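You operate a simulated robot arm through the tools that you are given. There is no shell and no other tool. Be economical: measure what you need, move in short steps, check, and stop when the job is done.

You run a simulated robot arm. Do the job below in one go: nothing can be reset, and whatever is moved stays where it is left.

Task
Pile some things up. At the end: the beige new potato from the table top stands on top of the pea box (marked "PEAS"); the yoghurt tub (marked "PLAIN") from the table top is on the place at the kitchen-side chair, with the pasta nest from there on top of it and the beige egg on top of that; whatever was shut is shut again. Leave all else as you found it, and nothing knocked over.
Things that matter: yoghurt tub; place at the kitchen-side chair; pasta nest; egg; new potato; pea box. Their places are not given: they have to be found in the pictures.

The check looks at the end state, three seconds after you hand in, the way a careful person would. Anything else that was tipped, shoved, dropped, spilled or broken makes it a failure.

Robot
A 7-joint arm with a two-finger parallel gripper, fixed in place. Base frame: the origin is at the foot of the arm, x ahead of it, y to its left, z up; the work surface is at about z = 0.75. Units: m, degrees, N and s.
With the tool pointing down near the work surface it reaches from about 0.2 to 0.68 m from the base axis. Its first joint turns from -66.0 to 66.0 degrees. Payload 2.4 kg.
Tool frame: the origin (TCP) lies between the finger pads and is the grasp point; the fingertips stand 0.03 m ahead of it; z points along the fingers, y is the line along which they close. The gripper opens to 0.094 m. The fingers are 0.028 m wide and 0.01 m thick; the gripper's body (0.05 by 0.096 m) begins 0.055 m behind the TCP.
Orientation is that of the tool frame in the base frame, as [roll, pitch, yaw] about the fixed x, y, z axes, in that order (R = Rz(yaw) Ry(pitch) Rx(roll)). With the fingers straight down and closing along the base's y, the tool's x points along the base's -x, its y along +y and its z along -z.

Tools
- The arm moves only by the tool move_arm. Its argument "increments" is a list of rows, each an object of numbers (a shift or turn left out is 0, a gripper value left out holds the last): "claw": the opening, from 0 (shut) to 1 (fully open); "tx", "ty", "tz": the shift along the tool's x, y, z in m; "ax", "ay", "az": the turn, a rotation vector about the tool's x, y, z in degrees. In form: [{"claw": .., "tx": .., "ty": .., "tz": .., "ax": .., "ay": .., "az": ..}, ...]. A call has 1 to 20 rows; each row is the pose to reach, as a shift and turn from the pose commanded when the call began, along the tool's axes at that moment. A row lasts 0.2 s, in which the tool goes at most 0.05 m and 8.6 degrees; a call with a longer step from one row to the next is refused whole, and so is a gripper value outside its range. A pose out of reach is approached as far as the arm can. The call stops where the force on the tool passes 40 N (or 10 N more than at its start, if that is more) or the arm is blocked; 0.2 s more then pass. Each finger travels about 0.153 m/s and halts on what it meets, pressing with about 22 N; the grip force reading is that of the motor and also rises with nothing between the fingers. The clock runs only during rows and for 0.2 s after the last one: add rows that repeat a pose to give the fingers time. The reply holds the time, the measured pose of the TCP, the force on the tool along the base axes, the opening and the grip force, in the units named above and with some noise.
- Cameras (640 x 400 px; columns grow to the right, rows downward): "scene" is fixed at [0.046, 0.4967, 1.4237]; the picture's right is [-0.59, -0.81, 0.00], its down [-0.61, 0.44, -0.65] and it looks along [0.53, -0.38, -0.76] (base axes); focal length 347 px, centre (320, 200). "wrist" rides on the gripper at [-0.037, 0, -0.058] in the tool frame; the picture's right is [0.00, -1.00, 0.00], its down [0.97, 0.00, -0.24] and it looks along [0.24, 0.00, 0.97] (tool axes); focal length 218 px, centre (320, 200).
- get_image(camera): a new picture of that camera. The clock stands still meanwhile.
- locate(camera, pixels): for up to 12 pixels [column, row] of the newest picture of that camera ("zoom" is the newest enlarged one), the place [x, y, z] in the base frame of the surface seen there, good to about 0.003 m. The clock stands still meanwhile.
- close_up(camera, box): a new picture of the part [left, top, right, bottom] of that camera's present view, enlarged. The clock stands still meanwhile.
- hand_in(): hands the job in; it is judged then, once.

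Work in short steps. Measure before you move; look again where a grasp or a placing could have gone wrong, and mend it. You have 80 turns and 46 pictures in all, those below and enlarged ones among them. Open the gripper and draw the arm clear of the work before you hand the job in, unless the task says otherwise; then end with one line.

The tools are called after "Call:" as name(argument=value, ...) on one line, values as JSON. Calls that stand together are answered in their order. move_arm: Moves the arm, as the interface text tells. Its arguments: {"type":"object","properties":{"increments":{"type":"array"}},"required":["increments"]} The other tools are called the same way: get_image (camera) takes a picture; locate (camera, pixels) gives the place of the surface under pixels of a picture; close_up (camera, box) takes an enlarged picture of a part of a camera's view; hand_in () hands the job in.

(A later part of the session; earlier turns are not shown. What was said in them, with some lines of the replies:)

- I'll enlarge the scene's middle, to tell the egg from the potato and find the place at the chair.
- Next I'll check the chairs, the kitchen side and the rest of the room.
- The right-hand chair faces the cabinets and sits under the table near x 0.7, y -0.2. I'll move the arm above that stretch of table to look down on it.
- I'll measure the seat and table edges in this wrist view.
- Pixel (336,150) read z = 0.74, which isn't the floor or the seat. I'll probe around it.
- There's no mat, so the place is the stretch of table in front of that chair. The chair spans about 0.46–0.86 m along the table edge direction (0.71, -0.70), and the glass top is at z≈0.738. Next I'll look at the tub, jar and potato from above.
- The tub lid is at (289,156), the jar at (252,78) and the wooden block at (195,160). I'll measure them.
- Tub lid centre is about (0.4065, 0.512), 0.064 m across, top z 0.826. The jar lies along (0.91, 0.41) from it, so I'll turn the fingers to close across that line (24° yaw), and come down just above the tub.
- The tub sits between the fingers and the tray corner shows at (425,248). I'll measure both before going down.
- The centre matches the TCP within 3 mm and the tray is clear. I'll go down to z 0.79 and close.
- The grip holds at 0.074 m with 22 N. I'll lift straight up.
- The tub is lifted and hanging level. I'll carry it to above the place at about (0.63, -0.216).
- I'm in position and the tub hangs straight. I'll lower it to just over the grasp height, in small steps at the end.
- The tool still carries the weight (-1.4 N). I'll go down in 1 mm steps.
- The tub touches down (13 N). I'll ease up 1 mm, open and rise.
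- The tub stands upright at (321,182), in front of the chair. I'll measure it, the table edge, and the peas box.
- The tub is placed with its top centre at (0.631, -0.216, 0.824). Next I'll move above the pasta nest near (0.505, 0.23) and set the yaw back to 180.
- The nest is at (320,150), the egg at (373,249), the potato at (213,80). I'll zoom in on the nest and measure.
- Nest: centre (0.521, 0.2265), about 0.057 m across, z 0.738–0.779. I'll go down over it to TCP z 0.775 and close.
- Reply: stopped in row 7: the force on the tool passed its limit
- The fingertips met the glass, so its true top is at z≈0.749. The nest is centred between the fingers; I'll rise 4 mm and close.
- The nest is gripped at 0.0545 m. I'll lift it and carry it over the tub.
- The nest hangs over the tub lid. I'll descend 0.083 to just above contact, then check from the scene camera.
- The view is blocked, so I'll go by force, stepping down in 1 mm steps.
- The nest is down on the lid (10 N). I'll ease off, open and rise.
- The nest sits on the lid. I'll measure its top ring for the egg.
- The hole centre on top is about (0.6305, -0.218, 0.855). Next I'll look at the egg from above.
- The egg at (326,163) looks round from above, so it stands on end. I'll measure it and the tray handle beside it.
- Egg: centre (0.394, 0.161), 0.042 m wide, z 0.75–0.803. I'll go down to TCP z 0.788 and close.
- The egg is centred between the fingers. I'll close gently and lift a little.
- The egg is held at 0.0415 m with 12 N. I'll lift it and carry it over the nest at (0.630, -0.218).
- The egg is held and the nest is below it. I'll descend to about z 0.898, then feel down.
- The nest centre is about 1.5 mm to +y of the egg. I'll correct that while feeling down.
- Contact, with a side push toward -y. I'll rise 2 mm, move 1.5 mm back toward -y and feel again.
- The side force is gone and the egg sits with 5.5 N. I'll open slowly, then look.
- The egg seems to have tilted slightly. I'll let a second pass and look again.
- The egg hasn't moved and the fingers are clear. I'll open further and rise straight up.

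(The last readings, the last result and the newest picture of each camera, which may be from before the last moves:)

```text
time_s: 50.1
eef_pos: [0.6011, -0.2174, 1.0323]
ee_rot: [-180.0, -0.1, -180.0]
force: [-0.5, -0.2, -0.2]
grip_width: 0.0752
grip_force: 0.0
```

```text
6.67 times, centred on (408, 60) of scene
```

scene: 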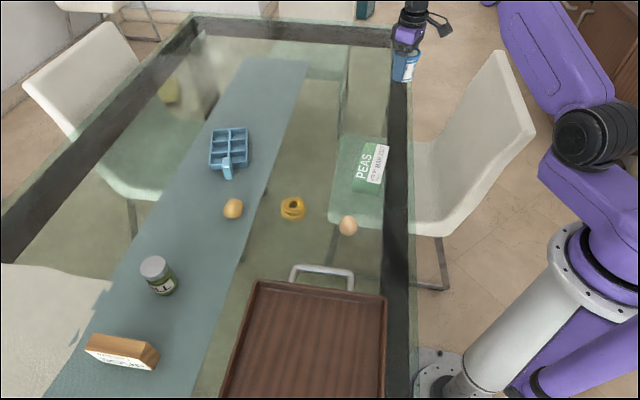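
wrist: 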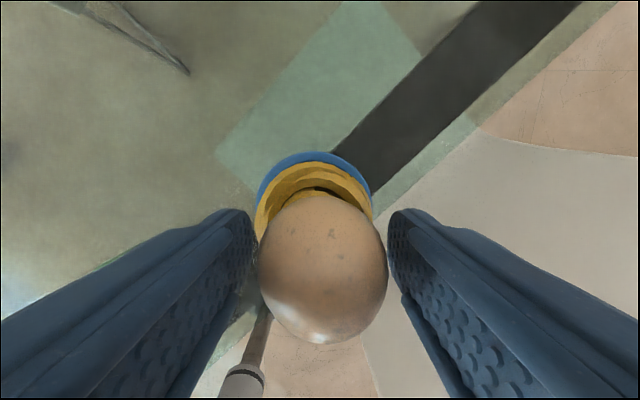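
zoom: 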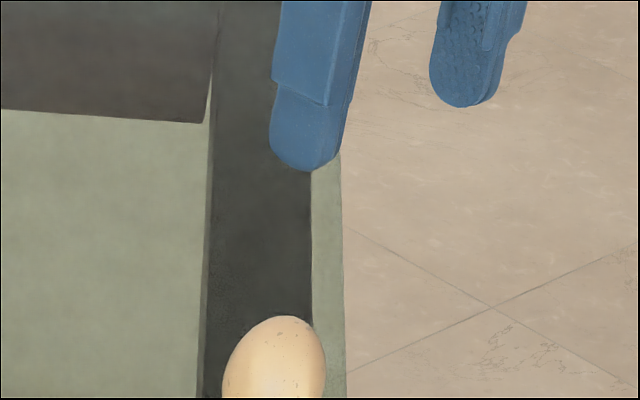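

The egg stands on the pile. Now I'll move over the potato near (0.592, 0.349).

Call:
move_arm(increments=[{"tx": 0.004, "ty": 0.045}, {"tx": 0.008, "ty": 0.09}, {"tx": 0.012, "ty": 0.135}, {"tx": 0.016, "ty": 0.18}, {"tx": 0.02, "ty": 0.225}, {"tx": 0.024, "ty": 0.27}, {"tx": 0.028, "ty": 0.315}, {"tx": 0.032, "ty": 0.36}, {"tx": 0.036, "ty": 0.405}, {"tx": 0.04, "ty": 0.45}, {"tx": 0.044, "ty": 0.495}, {"tx": 0.048, "ty": 0.535, "tz": 0.02}, {"tx": 0.051, "ty": 0.55, "tz": 0.06}, {"claw": 1, "tx": 0.051, "ty": 0.55, "tz": 0.1}, {"claw": 1, "tx": 0.051, "ty": 0.55, "tz": 0.1}])

Call:
get_image(camera="wrist")

```text
time_s: 53.3
eef_pos: [0.5502, 0.3317, 0.9307]
ee_rot: [180.0, 0.0, 179.9]
force: [-0.1, -0.1, 1.1]
grip_width: 0.0942
grip_force: 0.1
```

```text
11 pictures are left
```

wrist: 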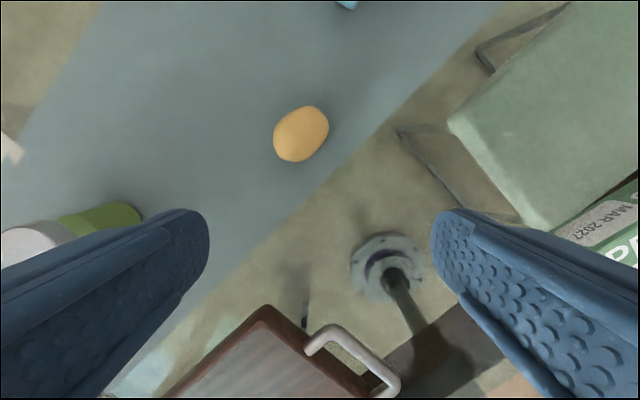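

The potato's outline is centred at (301,134), with its long axis up and to the right. I'll measure its outline.

Call:
locate(camera="wrist", pixels=[[301, 134], [278, 134], [326, 130], [301, 109], [301, 157], [320, 111], [283, 156], [282, 120], [318, 148], [312, 120], [291, 148]])

Call:
close_up(camera="wrist", box=[253, 104, 349, 164])

```text
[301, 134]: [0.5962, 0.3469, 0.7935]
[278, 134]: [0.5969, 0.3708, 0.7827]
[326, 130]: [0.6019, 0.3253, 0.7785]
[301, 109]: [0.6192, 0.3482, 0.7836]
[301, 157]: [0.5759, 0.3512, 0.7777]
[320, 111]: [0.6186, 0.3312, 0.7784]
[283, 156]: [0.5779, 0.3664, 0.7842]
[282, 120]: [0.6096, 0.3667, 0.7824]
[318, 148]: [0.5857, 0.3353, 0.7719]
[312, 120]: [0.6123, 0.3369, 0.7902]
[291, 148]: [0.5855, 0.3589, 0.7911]
```

```text
6.67 times, centred on (301, 134) of wrist
```

zoom: 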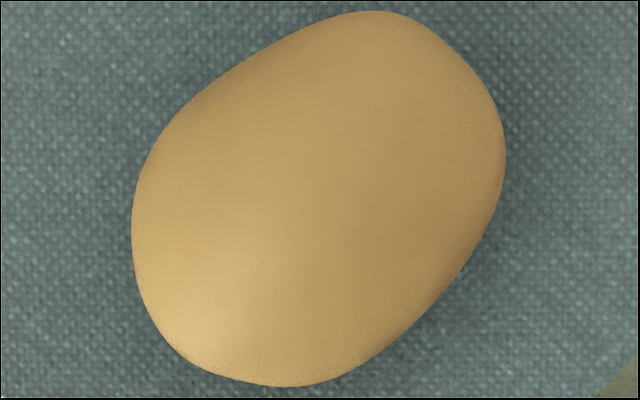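

Potato: centre (0.598, 0.349), about 0.06 × 0.048 m with the long axis at 45°, z 0.752–0.793. I'll turn the gripper 41° to close across the short axis and come above it, checking the reach.

Call:
move_arm(increments=[{"claw": 1, "tx": -0.01, "ty": 0.004, "az": 7}, {"tx": -0.02, "ty": 0.008, "az": 14}, {"tx": -0.03, "ty": 0.012, "az": 21}, {"tx": -0.04, "ty": 0.016, "az": 28}, {"tx": -0.048, "ty": 0.017, "az": 35}, {"tx": -0.048, "ty": 0.017, "az": 41, "tz": 0.02}, {"tx": -0.048, "ty": 0.017, "az": 41, "tz": 0.05}, {"tx": -0.048, "ty": 0.017, "az": 41, "tz": 0.075}, {"tx": -0.048, "ty": 0.017, "az": 41, "tz": 0.075}])

Call:
get_image(camera="wrist")

```text
time_s: 55.3
eef_pos: [0.5983, 0.3498, 0.8572]
ee_rot: [-179.9, -0.1, 139.0]
force: [0.4, 0.3, 0.0]
grip_width: 0.0941
grip_force: 0.1
```

```text
9 pictures are left
```

wrist: 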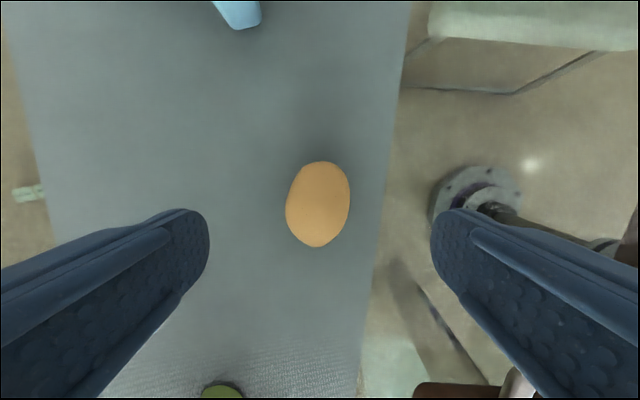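

Aligned: the potato is at (318,204), right under the TCP. I'll go down to z 0.786 and close.

Call:
move_arm(increments=[{"claw": 1, "tz": 0.03}, {"tz": 0.055}, {"tz": 0.068}, {"tz": 0.071}, {"tz": 0.071}, {"claw": 0.5, "tz": 0.071}, {"claw": 0.4, "tz": 0.071}, {"claw": 0.4, "tz": 0.071}, {"claw": 0.4, "tz": 0.071}])

```text
time_s: 57.3
eef_pos: [0.587, 0.3421, 0.7873]
ee_rot: [-179.9, 0.0, 139.0]
force: [0.1, 0.4, -0.7]
grip_width: 0.0413
grip_force: 22.4
out of reach, approached as far as the arm can: row 1, 2, 3, 4, 5, 6, 7, 8, 9
```

The arm came up about 12 mm short, but the fingers hold something 0.041 m wide. I'll look before lifting.

Call:
get_image(camera="wrist")

```text
8 pictures are left
```

wrist: 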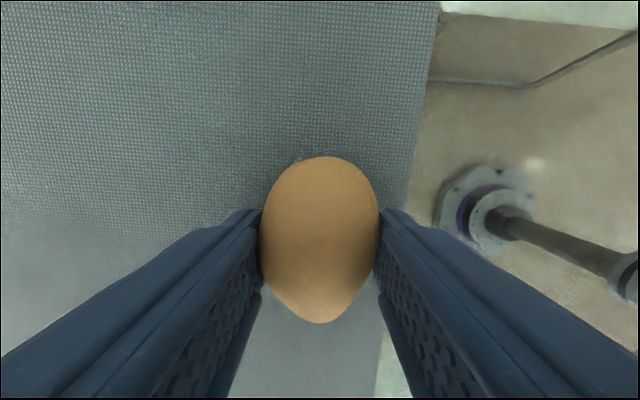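

The potato is held well. I'll lift it and re-measure the pea box from the scene camera.

Call:
move_arm(increments=[{"tz": 0.04, "tx": 0.008}, {"tz": 0.0, "tx": 0.01}, {"tz": -0.04, "tx": 0.012}, {"tz": -0.08, "tx": 0.012}, {"tz": -0.08, "tx": 0.012}])

Call:
close_up(camera="scene", box=[322, 120, 418, 210])

```text
time_s: 57.6
eef_pos: [0.5893, 0.3439, 0.7841]
ee_rot: [179.3, 0.5, 138.8]
force: [-0.3, 0.5, 5.0]
grip_width: 0.0416
grip_force: 22.3
out of reach, approached as far as the arm can: row 1
stopped in row 1: the force on the tool passed its limit (the readings are from after the stop); the commanded pose is now the measured one
```

```text
4.44 times, centred on (370, 165) of scene
```

zoom: 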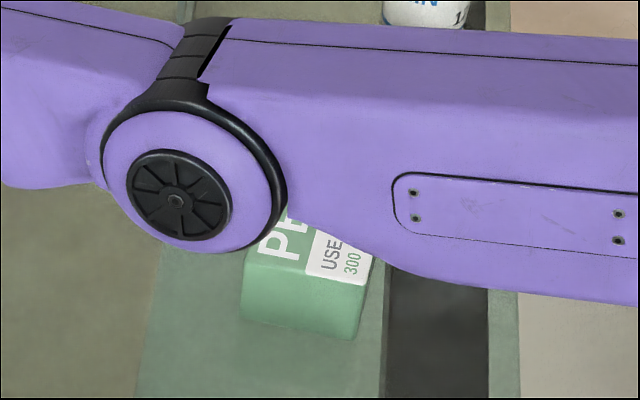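

My first row went down by mistake; it stopped softly, with nothing disturbed. Now I'll lift straight up.

Call:
move_arm(increments=[{"tz": -0.03, "tx": 0.002}, {"tz": -0.07, "tx": 0.005}, {"tz": -0.115, "tx": 0.005}, {"tz": -0.16, "tx": 0.005}, {"tz": -0.16, "tx": 0.005}])

```text
time_s: 58.8
eef_pos: [0.5817, 0.346, 0.9435]
ee_rot: [179.6, 0.4, 138.8]
force: [0.5, -0.5, -1.0]
grip_width: 0.0411
grip_force: 22.4
```

The potato is up and held. I'll move near the pea box so that the wrist camera sees it ahead.

Call:
move_arm(increments=[{"tx": -0.01, "ty": -0.042}, {"tx": -0.02, "ty": -0.085}, {"tx": -0.03, "ty": -0.128}, {"tx": -0.04, "ty": -0.171}, {"tx": -0.05, "ty": -0.214}, {"tx": -0.06, "ty": -0.257}, {"tx": -0.07, "ty": -0.295}, {"tx": -0.073, "ty": -0.308}, {"tx": -0.073, "ty": -0.308}])

Call:
get_image(camera="wrist")

```text
time_s: 60.8
eef_pos: [0.4336, 0.0659, 0.9409]
ee_rot: [179.4, 0.4, 138.8]
force: [-0.4, -0.1, -1.2]
grip_width: 0.0412
grip_force: 22.3
```

```text
6 pictures are left
```

wrist: 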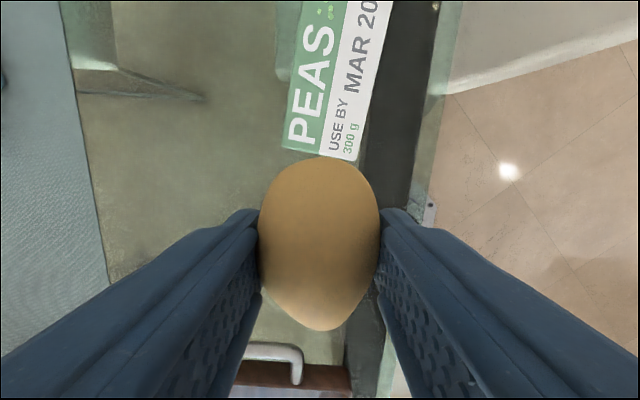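

The box's near end is in view at (284,140)–(357,158). I'll locate its top edges.

Call:
locate(camera="wrist", pixels=[[287, 138], [302, 10], [354, 154], [387, 10], [322, 80], [345, 60], [300, 140], [340, 10]])

```text
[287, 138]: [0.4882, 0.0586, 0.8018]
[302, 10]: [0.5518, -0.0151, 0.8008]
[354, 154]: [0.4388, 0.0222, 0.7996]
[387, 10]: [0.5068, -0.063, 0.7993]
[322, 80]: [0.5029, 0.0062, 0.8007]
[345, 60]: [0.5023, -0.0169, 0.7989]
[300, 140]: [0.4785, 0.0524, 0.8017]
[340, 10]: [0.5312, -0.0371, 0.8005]
```

The box top's centre is about (0.508, -0.012), z 0.80. I'll move the potato over it and descend to just above contact.

Call:
move_arm(increments=[{"tx": -0.035, "ty": -0.003}, {"tx": -0.07, "ty": -0.006}, {"tx": -0.103, "ty": -0.01}, {"tx": -0.103, "ty": -0.01, "tz": 0.03}, {"tx": -0.103, "ty": -0.01, "tz": 0.065}, {"tx": -0.103, "ty": -0.01, "tz": 0.09}, {"tx": -0.103, "ty": -0.01, "tz": 0.1}, {"tx": -0.103, "ty": -0.01, "tz": 0.1}])

Call:
get_image(camera="wrist")

```text
time_s: 62.6
eef_pos: [0.5087, -0.0083, 0.8401]
ee_rot: [179.4, 0.4, 138.8]
force: [0.5, 0.7, -0.7]
grip_width: 0.0412
grip_force: 21.6
```

```text
5 pictures are left
```

wrist: 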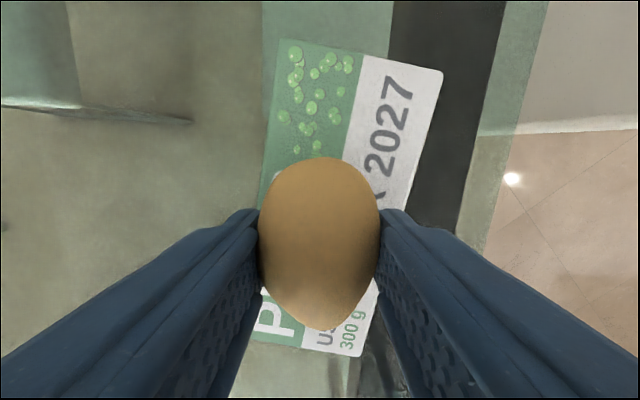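

The box's centre looks a few mm to the right of the potato. I'll locate the corners for an exact offset.

Call:
locate(camera="wrist", pixels=[[281, 45], [438, 74], [360, 352], [268, 150], [415, 150], [305, 344]])

```text
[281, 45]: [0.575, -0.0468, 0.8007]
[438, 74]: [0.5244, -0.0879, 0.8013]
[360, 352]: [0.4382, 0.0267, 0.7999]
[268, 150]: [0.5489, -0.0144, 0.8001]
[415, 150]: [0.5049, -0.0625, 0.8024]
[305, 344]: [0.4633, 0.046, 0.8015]
```

Box centre is (0.506, -0.012) and the potato about (0.512, -0.011). I'll shift it by 5 mm and feel down.

Call:
move_arm(increments=[{"tx": 0.003, "ty": -0.004, "tz": 0.001}, {"tx": 0.003, "ty": -0.004, "tz": 0.003}, {"tx": 0.003, "ty": -0.004, "tz": 0.004}, {"tx": 0.003, "ty": -0.004, "tz": 0.004}])

```text
time_s: 63.6
eef_pos: [0.5018, -0.0099, 0.8356]
ee_rot: [179.4, 0.4, 138.8]
force: [-0.3, -0.7, -1.4]
grip_width: 0.0409
grip_force: 21.9
```

Not touching yet; I'll go down in 1 mm steps.

Call:
move_arm(increments=[{"tz": 0.001}, {"tz": 0.002}, {"tz": 0.002}])

```text
time_s: 64.4
eef_pos: [0.5008, -0.01, 0.8345]
ee_rot: [179.3, 0.4, 138.8]
force: [0.6, -0.2, -1.6]
grip_width: 0.0407
grip_force: 22.1
```

Call:
move_arm(increments=[{"tz": 0.001}, {"tz": 0.0015}, {"tz": 0.0015}])

```text
time_s: 65.2
eef_pos: [0.5035, -0.0104, 0.833]
ee_rot: [179.3, 0.4, 138.7]
force: [-0.3, 0.7, 0.0]
grip_width: 0.0409
grip_force: 22.0
```

Call:
move_arm(increments=[{"tz": 0.0007}, {"tz": 0.0007}])

```text
time_s: 65.8
eef_pos: [0.5025, -0.0096, 0.8322]
ee_rot: [179.4, 0.3, 138.8]
force: [0.3, -1.0, 0.3]
grip_width: 0.0409
grip_force: 21.9
```

The weight is now on the box. I'll open in small steps and look.

Call:
move_arm(increments=[{"claw": 0.44}, {"claw": 0.48}, {"claw": 0.52}, {"claw": 0.56}, {"claw": 0.56}, {"claw": 0.56}, {"claw": 0.56}, {"claw": 0.56}])

Call:
get_image(camera="wrist")

```text
time_s: 67.6
eef_pos: [0.5026, -0.0085, 0.833]
ee_rot: [179.3, 0.4, 138.9]
force: [0.2, -0.6, 0.0]
grip_width: 0.0526
grip_force: 0.1
```

```text
4 pictures are left
```

wrist: 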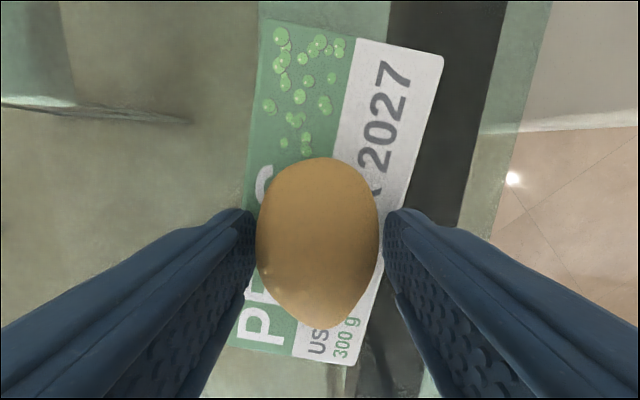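

The potato rests still. I'll open further, wait, then rise and draw clear.

Call:
move_arm(increments=[{"claw": 0.62}, {"claw": 0.7}, {"claw": 0.8}, {"claw": 0.8}, {"tz": -0.02}, {"tz": -0.06}, {"tz": -0.105}, {"tz": -0.15}, {"tz": -0.19}, {"tz": -0.19, "tx": 0.04}, {"tz": -0.19, "tx": 0.08}, {"tz": -0.19, "tx": 0.12}, {"tz": -0.2, "tx": 0.13}, {"tz": -0.2, "tx": 0.13}])

Call:
get_image(camera="scene")

```text
time_s: 70.6
eef_pos: [0.4038, 0.0774, 1.0326]
ee_rot: [179.5, 0.4, 138.8]
force: [-1.1, 0.4, -0.2]
grip_width: 0.0753
grip_force: 0.0
```

```text
3 pictures are left
```

scene: 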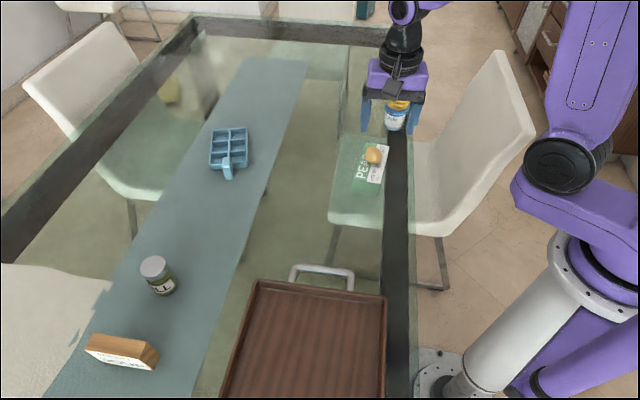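

The potato sits on the pea box. I'll draw the arm further back so the pile can be checked.

Call:
move_arm(increments=[{"tx": 0.035, "tz": -0.02, "claw": 1}, {"tx": 0.07, "tz": -0.03}, {"tx": 0.104, "ty": 0.02, "tz": -0.04}, {"tx": 0.13, "ty": 0.04, "tz": -0.04}, {"tx": 0.13, "ty": 0.04, "tz": -0.04}])

Call:
close_up(camera="scene", box=[320, 50, 480, 200])

```text
time_s: 71.8
eef_pos: [0.3296, 0.1919, 1.0711]
ee_rot: [179.3, 0.4, 138.8]
force: [0.4, 0.0, 0.9]
grip_width: 0.0942
grip_force: 0.0
```

```text
2.67 times, centred on (400, 125) of scene
```

zoom: 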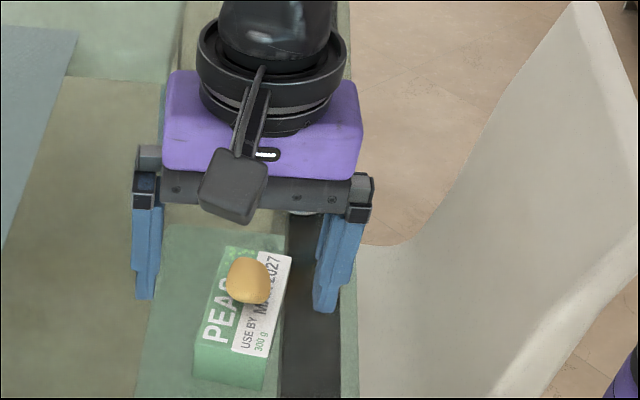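

The gripper hides the pile. I'll swing it to the right, near the starting spot, and look again.

Call:
move_arm(increments=[{"tx": -0.02, "ty": -0.038}, {"tx": -0.04, "ty": -0.076}, {"tx": -0.06, "ty": -0.114}, {"tx": -0.08, "ty": -0.152}, {"tx": -0.1, "ty": -0.191}, {"tx": -0.1, "ty": -0.191}])

Call:
close_up(camera="scene", box=[330, 20, 490, 120])

```text
time_s: 73.2
eef_pos: [0.2788, -0.017, 1.0717]
ee_rot: [179.4, 0.4, 138.8]
force: [-0.1, 0.0, -0.8]
grip_width: 0.0941
grip_force: 0.1
```

```text
4.00 times, centred on (410, 70) of scene
```

zoom: 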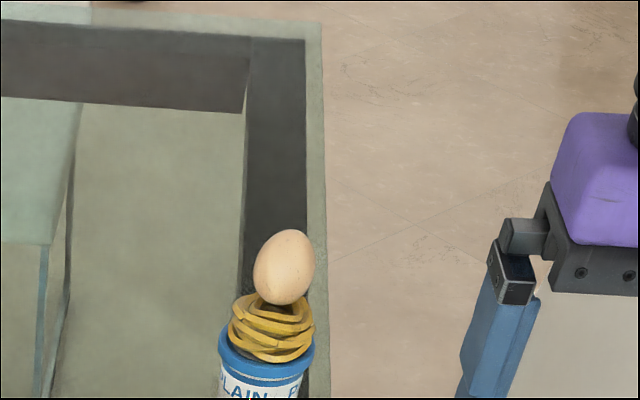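

The tub, nest and egg stand as a pile, with the egg settled at a slight tilt in the nest. The potato is on the pea box and the arm is clear, so I'll hand in.

Call:
hand_in()

```text
The job is handed in.
```

The job is handed in: the potato is on the pea box, and the tub, pasta nest and egg are stacked at the kitchen-side chair; the place there has no mat or mark, so I judged it from the chair's position.
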